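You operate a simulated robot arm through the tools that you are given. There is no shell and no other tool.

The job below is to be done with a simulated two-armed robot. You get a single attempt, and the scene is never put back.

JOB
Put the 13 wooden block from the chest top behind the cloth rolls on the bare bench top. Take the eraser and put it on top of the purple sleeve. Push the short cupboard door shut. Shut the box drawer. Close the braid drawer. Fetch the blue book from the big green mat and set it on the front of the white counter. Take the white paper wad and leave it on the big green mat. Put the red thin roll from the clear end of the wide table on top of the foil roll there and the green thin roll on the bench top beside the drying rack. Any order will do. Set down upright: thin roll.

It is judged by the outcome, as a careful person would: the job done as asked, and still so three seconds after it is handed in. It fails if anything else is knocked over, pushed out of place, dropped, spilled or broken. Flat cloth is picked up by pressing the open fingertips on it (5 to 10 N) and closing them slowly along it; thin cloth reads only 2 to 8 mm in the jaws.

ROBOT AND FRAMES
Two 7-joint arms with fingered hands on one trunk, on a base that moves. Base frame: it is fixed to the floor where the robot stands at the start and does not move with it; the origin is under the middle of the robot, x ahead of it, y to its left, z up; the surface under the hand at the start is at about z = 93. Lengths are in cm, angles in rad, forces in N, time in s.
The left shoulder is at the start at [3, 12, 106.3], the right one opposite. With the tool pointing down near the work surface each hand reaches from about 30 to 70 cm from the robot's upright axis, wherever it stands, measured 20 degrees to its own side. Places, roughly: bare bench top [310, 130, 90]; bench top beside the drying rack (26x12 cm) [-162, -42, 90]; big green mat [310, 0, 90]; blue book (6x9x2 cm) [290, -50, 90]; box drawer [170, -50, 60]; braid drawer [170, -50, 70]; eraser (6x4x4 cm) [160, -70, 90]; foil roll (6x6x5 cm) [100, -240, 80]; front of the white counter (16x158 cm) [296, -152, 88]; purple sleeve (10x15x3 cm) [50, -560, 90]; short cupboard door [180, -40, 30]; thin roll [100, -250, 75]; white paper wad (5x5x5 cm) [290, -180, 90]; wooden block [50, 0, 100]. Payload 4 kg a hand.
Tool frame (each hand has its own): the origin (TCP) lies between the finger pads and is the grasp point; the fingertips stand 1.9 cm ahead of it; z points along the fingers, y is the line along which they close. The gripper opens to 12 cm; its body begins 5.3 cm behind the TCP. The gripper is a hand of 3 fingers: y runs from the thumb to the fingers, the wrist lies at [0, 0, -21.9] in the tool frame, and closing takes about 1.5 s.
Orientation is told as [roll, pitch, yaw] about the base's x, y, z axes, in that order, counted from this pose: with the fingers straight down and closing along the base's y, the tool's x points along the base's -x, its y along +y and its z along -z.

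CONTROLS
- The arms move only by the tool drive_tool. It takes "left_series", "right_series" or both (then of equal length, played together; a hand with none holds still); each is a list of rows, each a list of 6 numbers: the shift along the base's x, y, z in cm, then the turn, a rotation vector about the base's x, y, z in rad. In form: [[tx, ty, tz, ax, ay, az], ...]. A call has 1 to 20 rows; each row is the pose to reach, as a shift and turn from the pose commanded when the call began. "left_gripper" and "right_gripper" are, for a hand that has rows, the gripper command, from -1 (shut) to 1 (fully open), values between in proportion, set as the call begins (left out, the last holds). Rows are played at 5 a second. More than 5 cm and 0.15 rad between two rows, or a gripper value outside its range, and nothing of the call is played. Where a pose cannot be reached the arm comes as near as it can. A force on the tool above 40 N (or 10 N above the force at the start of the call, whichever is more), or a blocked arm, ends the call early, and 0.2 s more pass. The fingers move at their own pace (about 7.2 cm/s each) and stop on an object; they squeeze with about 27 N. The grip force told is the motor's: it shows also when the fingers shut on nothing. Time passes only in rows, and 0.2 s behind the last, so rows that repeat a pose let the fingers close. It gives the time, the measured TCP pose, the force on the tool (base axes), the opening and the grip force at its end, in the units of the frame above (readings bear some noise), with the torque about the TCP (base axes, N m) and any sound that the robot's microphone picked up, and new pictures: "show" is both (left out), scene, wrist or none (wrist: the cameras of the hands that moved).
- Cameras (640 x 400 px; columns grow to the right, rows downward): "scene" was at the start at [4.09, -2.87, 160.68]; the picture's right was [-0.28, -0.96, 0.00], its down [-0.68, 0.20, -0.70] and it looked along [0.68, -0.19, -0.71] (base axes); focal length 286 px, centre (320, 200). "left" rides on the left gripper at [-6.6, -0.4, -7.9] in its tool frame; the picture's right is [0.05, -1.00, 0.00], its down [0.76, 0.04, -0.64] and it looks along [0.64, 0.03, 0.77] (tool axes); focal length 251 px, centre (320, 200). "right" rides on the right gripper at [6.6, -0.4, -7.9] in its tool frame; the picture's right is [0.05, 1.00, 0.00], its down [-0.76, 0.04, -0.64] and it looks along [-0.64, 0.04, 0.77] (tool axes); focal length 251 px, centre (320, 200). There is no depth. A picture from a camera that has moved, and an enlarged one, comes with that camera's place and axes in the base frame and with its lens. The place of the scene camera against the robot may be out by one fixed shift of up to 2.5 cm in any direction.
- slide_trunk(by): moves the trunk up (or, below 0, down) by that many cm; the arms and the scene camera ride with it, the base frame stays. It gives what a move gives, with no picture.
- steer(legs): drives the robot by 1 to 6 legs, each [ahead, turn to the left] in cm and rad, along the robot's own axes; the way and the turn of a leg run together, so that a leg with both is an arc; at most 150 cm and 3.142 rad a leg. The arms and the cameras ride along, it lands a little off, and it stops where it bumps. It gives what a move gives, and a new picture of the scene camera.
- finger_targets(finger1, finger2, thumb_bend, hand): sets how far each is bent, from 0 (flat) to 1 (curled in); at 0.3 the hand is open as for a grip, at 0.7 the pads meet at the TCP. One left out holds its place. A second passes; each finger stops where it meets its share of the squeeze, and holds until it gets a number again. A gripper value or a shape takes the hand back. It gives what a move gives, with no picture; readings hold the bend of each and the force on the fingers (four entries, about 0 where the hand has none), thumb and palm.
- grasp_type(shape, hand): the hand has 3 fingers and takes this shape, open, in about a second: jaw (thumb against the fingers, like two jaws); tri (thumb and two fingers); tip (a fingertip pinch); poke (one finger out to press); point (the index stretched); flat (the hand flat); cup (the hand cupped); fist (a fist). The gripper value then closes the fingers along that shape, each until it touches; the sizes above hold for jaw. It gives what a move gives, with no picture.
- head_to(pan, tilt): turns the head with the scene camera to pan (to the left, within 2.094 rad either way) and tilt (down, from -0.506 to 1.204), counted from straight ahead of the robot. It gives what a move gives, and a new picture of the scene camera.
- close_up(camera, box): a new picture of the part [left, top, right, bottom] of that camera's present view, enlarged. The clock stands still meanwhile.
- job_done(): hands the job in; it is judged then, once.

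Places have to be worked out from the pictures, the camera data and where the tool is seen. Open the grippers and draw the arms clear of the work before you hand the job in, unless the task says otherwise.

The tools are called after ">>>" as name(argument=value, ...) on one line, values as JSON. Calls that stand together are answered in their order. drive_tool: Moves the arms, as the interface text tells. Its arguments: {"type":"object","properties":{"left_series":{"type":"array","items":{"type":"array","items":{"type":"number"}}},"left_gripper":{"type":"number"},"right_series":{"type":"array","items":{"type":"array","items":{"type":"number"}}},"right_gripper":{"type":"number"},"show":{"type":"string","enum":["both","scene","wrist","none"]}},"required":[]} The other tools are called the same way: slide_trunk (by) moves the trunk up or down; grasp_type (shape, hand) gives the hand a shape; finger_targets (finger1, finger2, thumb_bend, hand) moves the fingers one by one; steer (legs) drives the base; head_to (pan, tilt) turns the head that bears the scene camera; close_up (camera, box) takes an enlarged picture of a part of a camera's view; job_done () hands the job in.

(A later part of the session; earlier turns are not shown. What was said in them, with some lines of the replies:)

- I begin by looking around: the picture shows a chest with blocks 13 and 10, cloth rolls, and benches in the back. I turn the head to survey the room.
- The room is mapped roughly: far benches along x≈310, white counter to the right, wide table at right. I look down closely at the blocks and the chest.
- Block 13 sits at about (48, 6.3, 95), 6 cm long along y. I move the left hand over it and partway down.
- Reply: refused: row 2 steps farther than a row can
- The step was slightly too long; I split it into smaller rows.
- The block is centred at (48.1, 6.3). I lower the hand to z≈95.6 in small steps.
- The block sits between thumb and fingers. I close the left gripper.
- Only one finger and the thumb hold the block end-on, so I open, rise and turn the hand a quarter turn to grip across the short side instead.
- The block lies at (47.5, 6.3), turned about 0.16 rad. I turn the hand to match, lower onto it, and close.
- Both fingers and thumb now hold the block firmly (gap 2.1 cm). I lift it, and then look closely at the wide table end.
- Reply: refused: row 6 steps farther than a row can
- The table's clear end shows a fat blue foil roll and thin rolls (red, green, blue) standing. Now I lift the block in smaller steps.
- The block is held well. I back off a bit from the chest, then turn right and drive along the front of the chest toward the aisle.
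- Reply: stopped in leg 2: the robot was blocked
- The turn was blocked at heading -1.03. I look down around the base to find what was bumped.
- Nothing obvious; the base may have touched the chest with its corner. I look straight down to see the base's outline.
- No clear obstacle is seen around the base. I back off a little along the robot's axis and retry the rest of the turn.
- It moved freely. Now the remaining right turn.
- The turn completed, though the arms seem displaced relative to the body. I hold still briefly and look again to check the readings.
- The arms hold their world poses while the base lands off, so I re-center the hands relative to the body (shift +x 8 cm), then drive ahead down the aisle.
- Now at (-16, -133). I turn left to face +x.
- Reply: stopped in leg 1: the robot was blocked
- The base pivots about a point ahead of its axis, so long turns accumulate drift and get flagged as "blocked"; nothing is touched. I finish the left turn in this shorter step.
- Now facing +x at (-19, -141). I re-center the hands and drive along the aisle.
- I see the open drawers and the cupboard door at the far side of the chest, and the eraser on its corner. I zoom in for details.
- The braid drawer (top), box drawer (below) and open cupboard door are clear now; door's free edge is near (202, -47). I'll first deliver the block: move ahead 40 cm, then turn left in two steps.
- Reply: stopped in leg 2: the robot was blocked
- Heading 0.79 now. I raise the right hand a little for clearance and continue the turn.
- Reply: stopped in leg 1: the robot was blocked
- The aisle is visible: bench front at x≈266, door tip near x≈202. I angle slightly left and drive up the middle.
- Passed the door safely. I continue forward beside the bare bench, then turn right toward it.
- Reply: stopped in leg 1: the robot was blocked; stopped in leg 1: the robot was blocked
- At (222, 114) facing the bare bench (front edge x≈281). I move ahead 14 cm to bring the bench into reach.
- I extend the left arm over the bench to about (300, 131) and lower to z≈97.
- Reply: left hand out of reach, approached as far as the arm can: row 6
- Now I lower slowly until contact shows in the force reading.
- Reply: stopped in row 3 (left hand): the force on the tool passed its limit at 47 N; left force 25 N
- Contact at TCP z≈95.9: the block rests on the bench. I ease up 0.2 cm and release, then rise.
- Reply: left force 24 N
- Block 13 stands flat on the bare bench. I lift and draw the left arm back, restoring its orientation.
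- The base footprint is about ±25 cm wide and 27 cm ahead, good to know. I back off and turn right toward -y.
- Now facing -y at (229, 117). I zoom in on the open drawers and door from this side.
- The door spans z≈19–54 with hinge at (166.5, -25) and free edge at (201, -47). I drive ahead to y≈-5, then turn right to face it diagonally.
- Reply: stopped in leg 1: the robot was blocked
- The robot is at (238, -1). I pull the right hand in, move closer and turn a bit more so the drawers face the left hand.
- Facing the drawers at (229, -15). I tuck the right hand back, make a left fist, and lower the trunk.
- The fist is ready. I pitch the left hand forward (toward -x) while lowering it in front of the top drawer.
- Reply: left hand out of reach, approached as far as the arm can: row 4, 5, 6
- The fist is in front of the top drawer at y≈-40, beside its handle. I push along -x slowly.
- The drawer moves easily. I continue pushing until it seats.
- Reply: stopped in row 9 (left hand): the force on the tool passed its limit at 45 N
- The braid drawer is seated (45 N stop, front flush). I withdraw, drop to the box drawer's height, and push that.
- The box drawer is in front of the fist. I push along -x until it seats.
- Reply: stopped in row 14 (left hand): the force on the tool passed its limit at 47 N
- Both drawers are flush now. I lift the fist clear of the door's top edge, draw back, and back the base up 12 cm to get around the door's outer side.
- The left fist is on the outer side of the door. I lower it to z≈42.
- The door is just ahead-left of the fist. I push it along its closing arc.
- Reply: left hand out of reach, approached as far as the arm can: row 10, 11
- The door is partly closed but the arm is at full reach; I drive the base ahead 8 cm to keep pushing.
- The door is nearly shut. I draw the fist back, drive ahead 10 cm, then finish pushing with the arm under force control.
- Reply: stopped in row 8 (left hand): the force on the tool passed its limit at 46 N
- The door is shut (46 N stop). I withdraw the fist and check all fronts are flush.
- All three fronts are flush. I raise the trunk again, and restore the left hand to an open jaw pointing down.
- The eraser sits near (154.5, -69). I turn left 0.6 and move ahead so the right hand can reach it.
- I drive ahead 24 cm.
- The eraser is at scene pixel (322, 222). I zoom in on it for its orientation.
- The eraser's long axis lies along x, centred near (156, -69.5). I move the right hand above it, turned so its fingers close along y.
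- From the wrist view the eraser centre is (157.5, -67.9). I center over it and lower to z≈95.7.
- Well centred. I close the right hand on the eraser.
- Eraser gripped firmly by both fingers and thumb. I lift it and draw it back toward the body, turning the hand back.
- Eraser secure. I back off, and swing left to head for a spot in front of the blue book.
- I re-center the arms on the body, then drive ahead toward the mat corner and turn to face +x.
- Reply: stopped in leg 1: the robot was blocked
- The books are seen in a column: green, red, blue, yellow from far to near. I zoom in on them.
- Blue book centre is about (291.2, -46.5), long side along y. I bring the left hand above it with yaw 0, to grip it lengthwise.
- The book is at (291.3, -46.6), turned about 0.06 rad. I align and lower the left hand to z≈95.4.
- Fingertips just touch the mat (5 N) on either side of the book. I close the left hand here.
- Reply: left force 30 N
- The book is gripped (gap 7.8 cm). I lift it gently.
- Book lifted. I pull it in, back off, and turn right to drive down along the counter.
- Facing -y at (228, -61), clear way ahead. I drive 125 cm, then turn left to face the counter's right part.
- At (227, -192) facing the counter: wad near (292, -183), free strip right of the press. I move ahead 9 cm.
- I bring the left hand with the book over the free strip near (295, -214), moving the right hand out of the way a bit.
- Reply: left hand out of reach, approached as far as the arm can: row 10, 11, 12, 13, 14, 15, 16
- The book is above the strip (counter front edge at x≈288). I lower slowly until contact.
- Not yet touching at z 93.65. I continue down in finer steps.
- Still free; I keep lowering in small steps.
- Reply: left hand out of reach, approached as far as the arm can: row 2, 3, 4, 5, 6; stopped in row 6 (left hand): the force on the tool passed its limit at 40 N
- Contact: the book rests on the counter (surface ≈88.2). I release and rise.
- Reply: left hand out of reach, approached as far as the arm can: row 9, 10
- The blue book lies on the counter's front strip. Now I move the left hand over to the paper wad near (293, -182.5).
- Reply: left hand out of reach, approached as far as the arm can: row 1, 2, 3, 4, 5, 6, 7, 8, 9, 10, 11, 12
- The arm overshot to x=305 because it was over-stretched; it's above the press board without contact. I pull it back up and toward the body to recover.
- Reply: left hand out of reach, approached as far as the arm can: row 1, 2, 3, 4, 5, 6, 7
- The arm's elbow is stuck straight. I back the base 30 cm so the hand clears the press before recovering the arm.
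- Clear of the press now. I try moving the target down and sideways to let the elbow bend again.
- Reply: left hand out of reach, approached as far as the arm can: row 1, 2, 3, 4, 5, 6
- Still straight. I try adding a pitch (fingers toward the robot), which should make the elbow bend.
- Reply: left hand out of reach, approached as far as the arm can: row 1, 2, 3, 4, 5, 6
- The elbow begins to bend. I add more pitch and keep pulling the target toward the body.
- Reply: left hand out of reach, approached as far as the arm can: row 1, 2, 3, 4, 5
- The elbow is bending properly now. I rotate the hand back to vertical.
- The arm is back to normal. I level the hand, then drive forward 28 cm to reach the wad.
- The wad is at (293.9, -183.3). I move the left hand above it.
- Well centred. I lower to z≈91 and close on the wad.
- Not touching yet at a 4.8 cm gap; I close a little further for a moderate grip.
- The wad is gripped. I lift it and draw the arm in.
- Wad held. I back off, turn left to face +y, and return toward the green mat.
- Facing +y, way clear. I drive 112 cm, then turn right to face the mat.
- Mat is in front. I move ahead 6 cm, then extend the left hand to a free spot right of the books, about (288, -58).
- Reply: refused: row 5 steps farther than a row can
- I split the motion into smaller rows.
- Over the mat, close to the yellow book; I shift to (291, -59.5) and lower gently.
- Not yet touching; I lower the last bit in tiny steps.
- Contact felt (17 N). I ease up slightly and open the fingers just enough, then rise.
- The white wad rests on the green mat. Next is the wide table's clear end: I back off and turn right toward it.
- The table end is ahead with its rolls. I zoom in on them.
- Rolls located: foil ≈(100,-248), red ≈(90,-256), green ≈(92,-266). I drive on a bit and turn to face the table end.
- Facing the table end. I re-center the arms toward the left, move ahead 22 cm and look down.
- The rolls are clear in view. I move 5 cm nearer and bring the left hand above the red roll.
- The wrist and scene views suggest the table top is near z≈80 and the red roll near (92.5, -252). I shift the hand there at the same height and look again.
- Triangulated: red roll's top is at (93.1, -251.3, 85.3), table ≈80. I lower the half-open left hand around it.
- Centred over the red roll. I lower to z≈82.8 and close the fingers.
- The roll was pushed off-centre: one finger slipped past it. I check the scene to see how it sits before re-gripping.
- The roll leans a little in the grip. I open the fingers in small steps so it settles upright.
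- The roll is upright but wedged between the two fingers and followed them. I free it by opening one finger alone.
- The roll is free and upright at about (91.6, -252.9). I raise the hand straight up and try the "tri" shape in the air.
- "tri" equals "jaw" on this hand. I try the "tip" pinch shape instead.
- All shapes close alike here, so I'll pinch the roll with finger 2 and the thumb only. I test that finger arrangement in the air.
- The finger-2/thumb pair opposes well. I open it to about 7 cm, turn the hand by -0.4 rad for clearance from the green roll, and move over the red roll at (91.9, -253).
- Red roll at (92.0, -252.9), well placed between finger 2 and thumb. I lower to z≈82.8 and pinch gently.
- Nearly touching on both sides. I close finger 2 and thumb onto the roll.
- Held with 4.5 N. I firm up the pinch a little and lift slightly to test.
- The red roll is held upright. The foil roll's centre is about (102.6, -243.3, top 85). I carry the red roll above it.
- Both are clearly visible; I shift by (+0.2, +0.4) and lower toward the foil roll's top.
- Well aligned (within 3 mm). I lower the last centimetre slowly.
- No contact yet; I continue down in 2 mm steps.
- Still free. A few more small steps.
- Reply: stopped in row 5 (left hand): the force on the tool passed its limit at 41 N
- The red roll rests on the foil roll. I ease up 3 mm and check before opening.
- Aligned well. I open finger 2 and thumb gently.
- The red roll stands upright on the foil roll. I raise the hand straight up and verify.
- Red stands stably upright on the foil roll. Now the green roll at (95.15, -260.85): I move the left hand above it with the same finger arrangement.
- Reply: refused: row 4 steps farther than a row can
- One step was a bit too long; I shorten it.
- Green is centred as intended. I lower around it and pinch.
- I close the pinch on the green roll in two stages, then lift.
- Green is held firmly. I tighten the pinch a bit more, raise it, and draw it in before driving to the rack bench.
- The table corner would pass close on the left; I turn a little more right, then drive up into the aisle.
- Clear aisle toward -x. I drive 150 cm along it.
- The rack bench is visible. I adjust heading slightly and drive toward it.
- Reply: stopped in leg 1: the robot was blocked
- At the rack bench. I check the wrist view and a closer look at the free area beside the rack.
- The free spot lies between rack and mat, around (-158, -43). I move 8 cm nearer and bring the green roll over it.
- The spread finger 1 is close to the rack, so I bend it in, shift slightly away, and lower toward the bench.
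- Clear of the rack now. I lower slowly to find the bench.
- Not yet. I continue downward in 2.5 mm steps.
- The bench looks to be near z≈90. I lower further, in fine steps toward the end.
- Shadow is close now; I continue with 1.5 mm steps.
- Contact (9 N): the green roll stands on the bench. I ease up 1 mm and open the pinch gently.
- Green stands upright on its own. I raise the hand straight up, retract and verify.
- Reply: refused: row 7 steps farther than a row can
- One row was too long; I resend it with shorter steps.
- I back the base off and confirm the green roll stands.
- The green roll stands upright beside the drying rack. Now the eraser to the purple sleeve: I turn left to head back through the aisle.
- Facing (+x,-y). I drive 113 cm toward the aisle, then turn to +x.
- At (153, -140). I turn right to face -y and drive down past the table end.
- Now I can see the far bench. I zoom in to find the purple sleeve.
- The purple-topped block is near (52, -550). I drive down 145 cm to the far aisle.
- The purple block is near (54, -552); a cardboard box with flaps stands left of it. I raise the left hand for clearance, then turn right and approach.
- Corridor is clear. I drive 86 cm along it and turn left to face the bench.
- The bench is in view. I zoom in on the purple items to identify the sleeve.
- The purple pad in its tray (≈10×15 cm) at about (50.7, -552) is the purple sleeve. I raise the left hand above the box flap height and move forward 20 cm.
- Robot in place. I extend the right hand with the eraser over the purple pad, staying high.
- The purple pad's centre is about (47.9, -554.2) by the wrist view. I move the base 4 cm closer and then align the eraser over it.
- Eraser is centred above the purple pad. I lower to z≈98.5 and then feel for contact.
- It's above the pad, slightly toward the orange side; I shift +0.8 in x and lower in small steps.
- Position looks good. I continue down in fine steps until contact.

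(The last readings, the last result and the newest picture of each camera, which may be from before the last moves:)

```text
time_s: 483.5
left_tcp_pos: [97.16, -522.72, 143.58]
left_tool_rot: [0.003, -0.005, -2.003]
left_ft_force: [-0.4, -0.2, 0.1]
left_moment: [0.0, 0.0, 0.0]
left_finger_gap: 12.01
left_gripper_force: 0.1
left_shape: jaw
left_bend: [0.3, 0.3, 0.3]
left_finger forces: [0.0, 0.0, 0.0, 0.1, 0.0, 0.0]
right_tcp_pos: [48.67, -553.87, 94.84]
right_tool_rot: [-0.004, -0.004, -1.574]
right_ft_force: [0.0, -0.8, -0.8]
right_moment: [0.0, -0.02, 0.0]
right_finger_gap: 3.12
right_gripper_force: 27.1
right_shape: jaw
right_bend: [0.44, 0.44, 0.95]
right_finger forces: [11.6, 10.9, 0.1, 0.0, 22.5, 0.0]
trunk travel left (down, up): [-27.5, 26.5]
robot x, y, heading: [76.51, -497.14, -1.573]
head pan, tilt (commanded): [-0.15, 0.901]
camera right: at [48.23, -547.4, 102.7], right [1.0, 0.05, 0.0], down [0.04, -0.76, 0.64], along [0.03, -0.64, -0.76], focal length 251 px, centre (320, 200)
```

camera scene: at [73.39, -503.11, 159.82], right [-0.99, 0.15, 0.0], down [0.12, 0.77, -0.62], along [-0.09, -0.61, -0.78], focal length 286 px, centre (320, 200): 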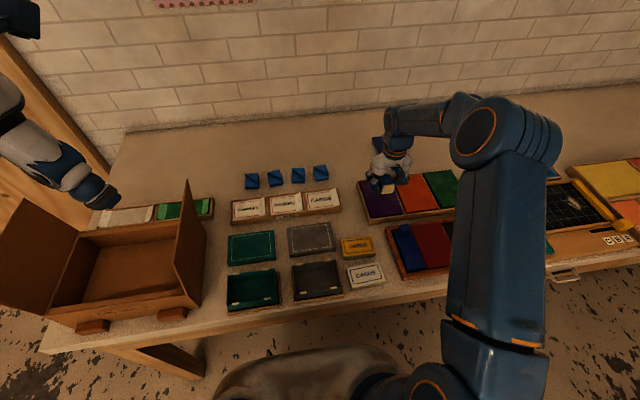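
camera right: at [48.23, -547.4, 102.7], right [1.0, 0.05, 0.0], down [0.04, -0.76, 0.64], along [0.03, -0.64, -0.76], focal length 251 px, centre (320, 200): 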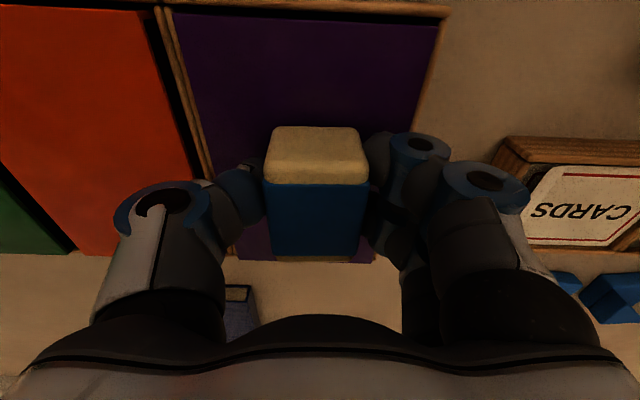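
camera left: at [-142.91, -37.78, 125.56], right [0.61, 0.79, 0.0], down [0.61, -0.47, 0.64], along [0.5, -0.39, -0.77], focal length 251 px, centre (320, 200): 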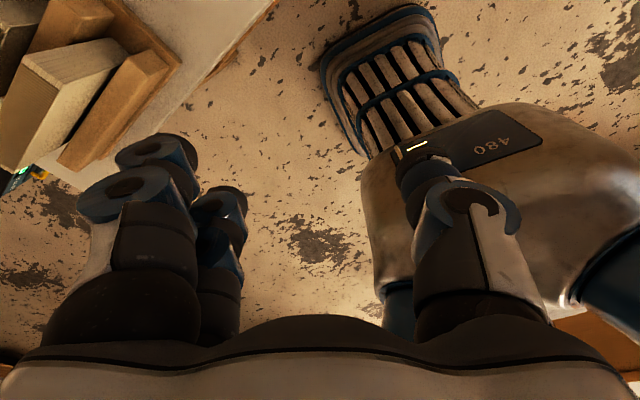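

Not in contact yet; by this view I re-centre by (-0.5, -0.9) and lower further.

>>> drive_tool(right_series=[[-0.3, -0.5, 0, 0, 0, 0], [-0.5, -0.9, -0.2, 0, 0, 0], [-0.5, -0.9, -0.5, 0, 0, 0], [-0.5, -0.9, -0.8, 0, 0, 0], [-0.5, -0.9, -1.1, 0, 0, 0], [-0.5, -0.9, -1.1, 0, 0, 0]], show="wrist")

```text
time_s: 484.9
left_tcp_pos: [97.23, -522.53, 143.42]
left_tool_rot: [0.002, -0.007, -2.005]
left_ft_force: [1.4, -0.2, 0.7]
left_moment: [-0.02, 0.0, 0.02]
left_finger_gap: 11.99
left_gripper_force: 0.1
left_shape: jaw
left_bend: [0.3, 0.3, 0.3]
left_finger forces: [0.0, 0.1, 0.1, 0.0, 0.0, 0.0]
right_tcp_pos: [48.13, -554.82, 94.02]
right_tool_rot: [-0.004, -0.008, -1.572]
right_ft_force: [0.4, -1.5, 20.8]
right_moment: [0.01, -0.01, 0.02]
right_finger_gap: 3.22
right_gripper_force: 26.6
right_shape: jaw
right_bend: [0.44, 0.44, 0.96]
right_finger forces: [15.2, 14.2, 0.0, 0.0, 29.8, 0.1]
trunk travel left (down, up): [-27.5, 26.5]
robot x, y, heading: [76.23, -497.13, -1.577]
head pan, tilt (commanded): [-0.15, 0.901]
camera right: at [47.72, -548.25, 101.83], right [1.0, 0.05, 0.0], down [0.04, -0.76, 0.65], along [0.03, -0.65, -0.76], focal length 251 px, centre (320, 200)
```

right: 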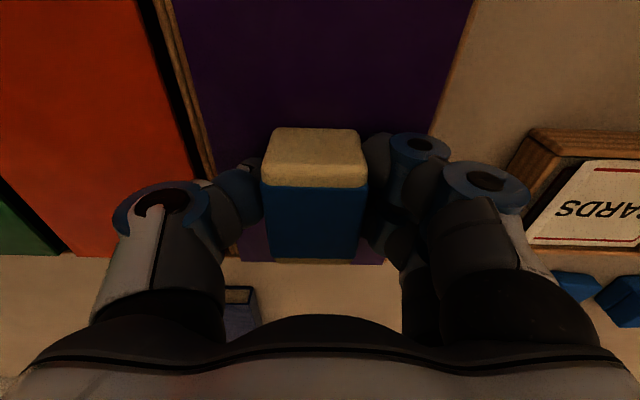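

Contact: the eraser rests on the purple pad. I ease up slightly, open moderately, and rise.

>>> drive_tool(right_series=[[0, 0, 0.2, 0, 0, 0], [0, 0, 0.2, 0, 0, 0], [0, 0, 0.2, 0, 0, 0], [0, 0, 0.2, 0, 0, 0], [0, 0, 0.2, 0, 0, 0], [0, 0, 0.2, 0, 0, 0]], right_gripper=0.2, show="wrist")

>>> drive_tool(right_series=[[0, 0, 1, 0, 0, 0], [0, 0, 3, 0, 0, 0], [0, 0, 6, 0, 0, 0], [0, 0, 10, 0, 0, 0], [0, 0, 14, 0, 0, 0], [0, 0, 18, 0, 0, 0], [0, 3, 21, 0, 0, 0], [0, 7, 23, 0, 0, 0], [0, 11, 25, 0, 0, 0], [0, 15, 27, 0, 0, 0], [0, 19, 28, 0, 0, 0], [0, 23, 28, 0, 0, 0]])

>>> close_up(camera="scene", box=[320, 120, 480, 220])

```text
time_s: 486.3
left_tcp_pos: [97.08, -522.78, 143.54]
left_tool_rot: [0.004, -0.008, -2.005]
left_ft_force: [0.7, 0.9, -0.5]
left_moment: [-0.01, -0.03, 0.01]
left_finger_gap: 12.01
left_gripper_force: 0.1
left_shape: jaw
left_bend: [0.3, 0.3, 0.3]
left_finger forces: [0.1, 0.0, 0.0, 0.0, 0.1, 0.0]
right_tcp_pos: [48.13, -554.81, 93.89]
right_tool_rot: [-0.002, -0.001, -1.57]
right_ft_force: [-0.4, -0.9, 0.0]
right_moment: [0.0, 0.01, -0.01]
right_finger_gap: 7.16
right_gripper_force: 0.0
right_shape: jaw
right_bend: [0.31, 0.31, 0.92]
right_finger forces: [0.0, 0.0, 0.1, 0.0, 0.1, 0.0]
trunk travel left (down, up): [-27.5, 26.5]
robot x, y, heading: [76.32, -497.01, -1.577]
head pan, tilt (commanded): [-0.15, 0.901]
camera right: at [47.68, -548.26, 101.79], right [1.0, 0.05, 0.0], down [0.04, -0.76, 0.65], along [0.03, -0.64, -0.76], focal length 251 px, centre (320, 200)
```

right: 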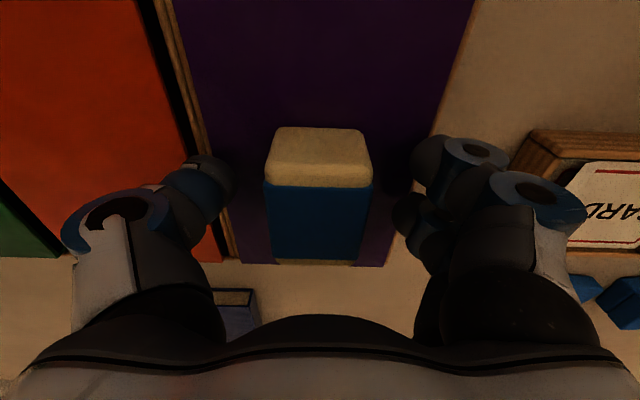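

```text
time_s: 488.9
left_tcp_pos: [97.22, -522.63, 143.48]
left_tool_rot: [0.006, -0.006, -2.006]
left_ft_force: [0.0, 0.8, 0.4]
left_moment: [-0.05, 0.01, -0.02]
left_finger_gap: 12.02
left_gripper_force: 0.0
left_shape: jaw
left_bend: [0.3, 0.3, 0.3]
left_finger forces: [0.0, 0.0, 0.0, 0.1, 0.0, 0.0]
right_tcp_pos: [48.23, -532.01, 121.87]
right_tool_rot: [-0.003, -0.004, -1.572]
right_ft_force: [-0.1, 0.7, 0.3]
right_moment: [-0.02, 0.0, 0.02]
right_finger_gap: 7.12
right_gripper_force: 0.1
right_shape: jaw
right_bend: [0.31, 0.31, 0.92]
right_finger forces: [0.0, 0.1, 0.0, 0.0, 0.1, 0.0]
trunk travel left (down, up): [-27.5, 26.5]
robot x, y, heading: [76.52, -497.07, -1.568]
head pan, tilt (commanded): [-0.15, 0.901]
camera scene: at [73.4, -502.89, 159.83], right [-0.99, 0.15, 0.0], down [0.12, 0.77, -0.62], along [-0.09, -0.61, -0.78], focal length 286 px, centre (320, 200)
camera right: at [47.73, -525.38, 129.79], right [1.0, 0.05, 0.0], down [0.04, -0.76, 0.65], along [0.03, -0.65, -0.76], focal length 251 px, centre (320, 200)
```

scene: 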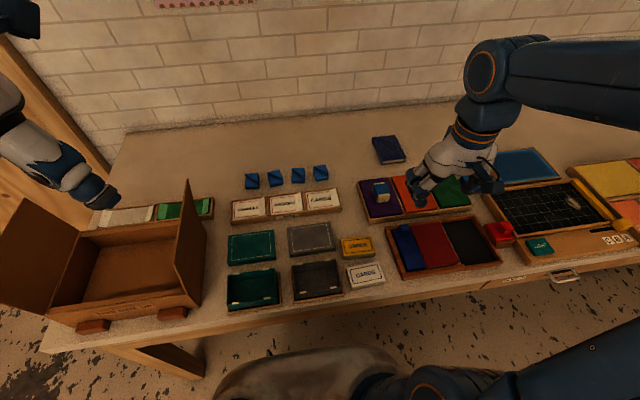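
right: 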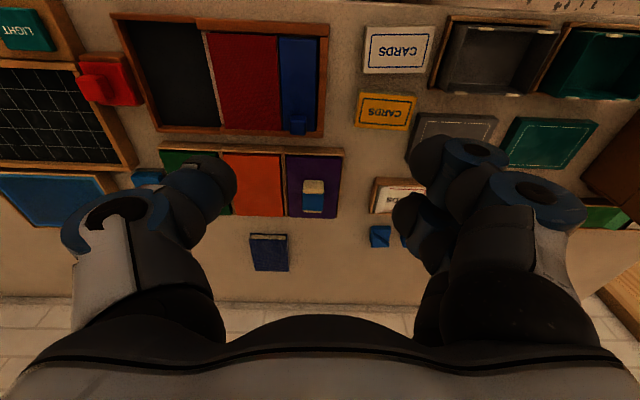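

```text
4.00 times, centred on (400, 170) of scene
camera zoom: at [73.4, -502.89, 159.83], right [-0.99, 0.15, 0.0], down [0.12, 0.77, -0.62], along [-0.09, -0.61, -0.78], focal length 1144 px, centre (0, 320)
```

zoom: 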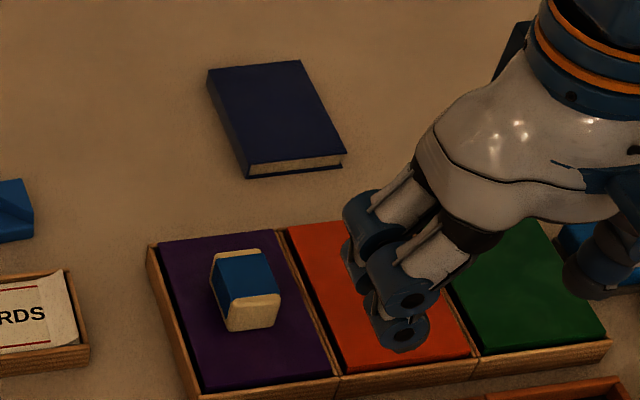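

The eraser sits squarely on the purple pad. I open the right gripper fully, back away from the bench, and take a last look.

>>> drive_tool(right_series=[[0, 2, 2, 0, 0, 0], [0, 5, 4, 0, 0, 0], [0, 8, 4, 0, 0, 0], [0, 8, 4, 0, 0, 0], [0, 8, 4, 0, 0, 0]], right_gripper=1, show="none")

>>> steer(legs=[[-28, 0]])

>>> close_up(camera="scene", box=[300, 60, 480, 190])

```text
time_s: 490.1
left_tcp_pos: [97.07, -522.73, 143.64]
left_tool_rot: [0.003, -0.005, -2.003]
left_ft_force: [-0.6, -0.1, 1.2]
left_moment: [0.01, -0.02, 0.01]
left_finger_gap: 12.02
left_gripper_force: 0.0
left_shape: jaw
left_bend: [0.3, 0.3, 0.3]
left_finger forces: [0.1, 0.0, 0.0, 0.1, 0.0, 0.1]
right_tcp_pos: [48.1, -523.94, 125.95]
right_tool_rot: [-0.003, -0.003, -1.574]
right_ft_force: [-0.1, -0.3, -0.5]
right_moment: [-0.01, 0.0, 0.01]
right_finger_gap: 11.97
right_gripper_force: 0.1
right_shape: jaw
right_bend: [0.3, 0.3, 0.3]
right_finger forces: [0.0, 0.0, 0.1, 0.0, 0.0, 0.0]
trunk travel left (down, up): [-27.5, 26.5]
robot x, y, heading: [76.12, -497.01, -1.57]
head pan, tilt (commanded): [-0.15, 0.901]
```

```text
time_s: 492.0
left_tcp_pos: [97.33, -495.21, 143.56]
left_tool_rot: [0.002, -0.005, -2.0]
left_ft_force: [-0.8, 0.9, 0.9]
left_moment: [-0.03, 0.01, -0.01]
left_finger_gap: 12.0
left_gripper_force: 0.0
left_shape: jaw
left_bend: [0.3, 0.3, 0.3]
left_finger forces: [0.0, 0.0, 0.1, 0.1, 0.1, 0.0]
right_tcp_pos: [48.25, -496.67, 125.88]
right_tool_rot: [-0.003, -0.003, -1.571]
right_ft_force: [-0.2, 0.4, 0.3]
right_moment: [-0.09, 0.0, 0.0]
right_finger_gap: 11.99
right_gripper_force: 0.0
right_shape: jaw
right_bend: [0.3, 0.3, 0.3]
right_finger forces: [0.1, 0.0, 0.1, 0.0, 0.0, 0.0]
trunk travel left (down, up): [-27.5, 26.5]
robot x, y, heading: [76.57, -469.6, -1.571]
head pan, tilt (commanded): [-0.15, 0.901]
camera scene: at [73.46, -475.63, 159.83], right [-0.99, 0.15, 0.0], down [0.12, 0.77, -0.62], along [-0.09, -0.61, -0.78], focal length 286 px, centre (320, 200)
```

scene: 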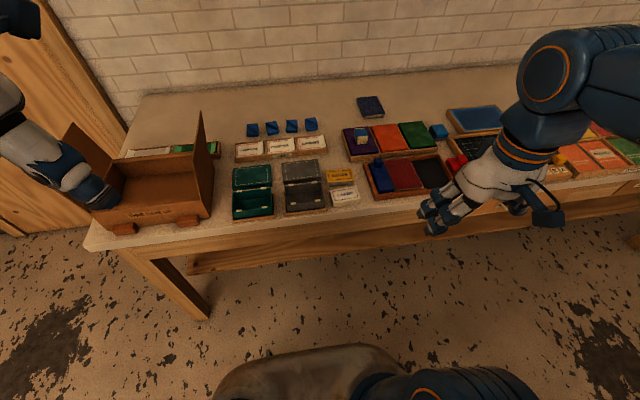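

```text
3.08 times, centred on (390, 125) of scene
camera zoom: at [73.46, -475.63, 159.83], right [-0.99, 0.15, 0.0], down [0.12, 0.77, -0.62], along [-0.09, -0.61, -0.78], focal length 880 px, centre (105, 431)
```

zoom: 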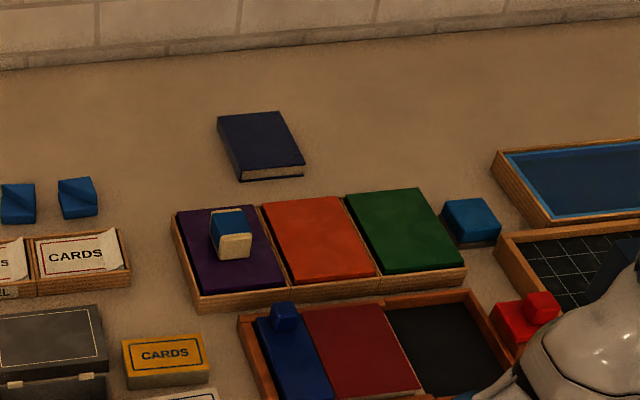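

All items are in place: eraser on the purple pad, both hands open and clear of the work. I hand the job in.

>>> job_done()

```text
The job is handed in.
```

I've handed the job in with every part done as I understood it. I checked each placement by camera as I made it, but did not go back to re-check most of them at the end.

- **Wooden block:** the 13 block is on the bare bench top, at about (300, 131).
- **Eraser:** it rests on the purple pad at about (48, -555). I took that pad to be the purple sleeve because its position and its 10×15 cm size match.
- **Cupboard door and drawers:** the short cupboard door, the box drawer and the braid drawer are all pushed shut. The close-up afterwards showed their fronts flush.
- **Blue book:** it lies on the front strip of the white counter, at about (294, -214), to the right of the right-hand press.
- **Paper wad:** it is on the big green mat, at about (291, -60), to the right of the small books.
- **Red thin roll:** it stands upright on the foil roll, nearly a centimetre off the foil roll's centre. It was still standing when I drove past it later.
- **Green thin roll:** it stands upright on the bench top beside the drying rack, at about (-157, -42).

The red roll slipped aside on my first grip, so I let go, re-gripped it with one finger and the thumb, and placed it from there. While I was reaching for the wad, the left arm locked straight out over the right-hand press. I felt no contact and backed the robot away to free it. As far as I could see, nothing else was moved or knocked over.

Both grippers are open and the arms are clear of the work.
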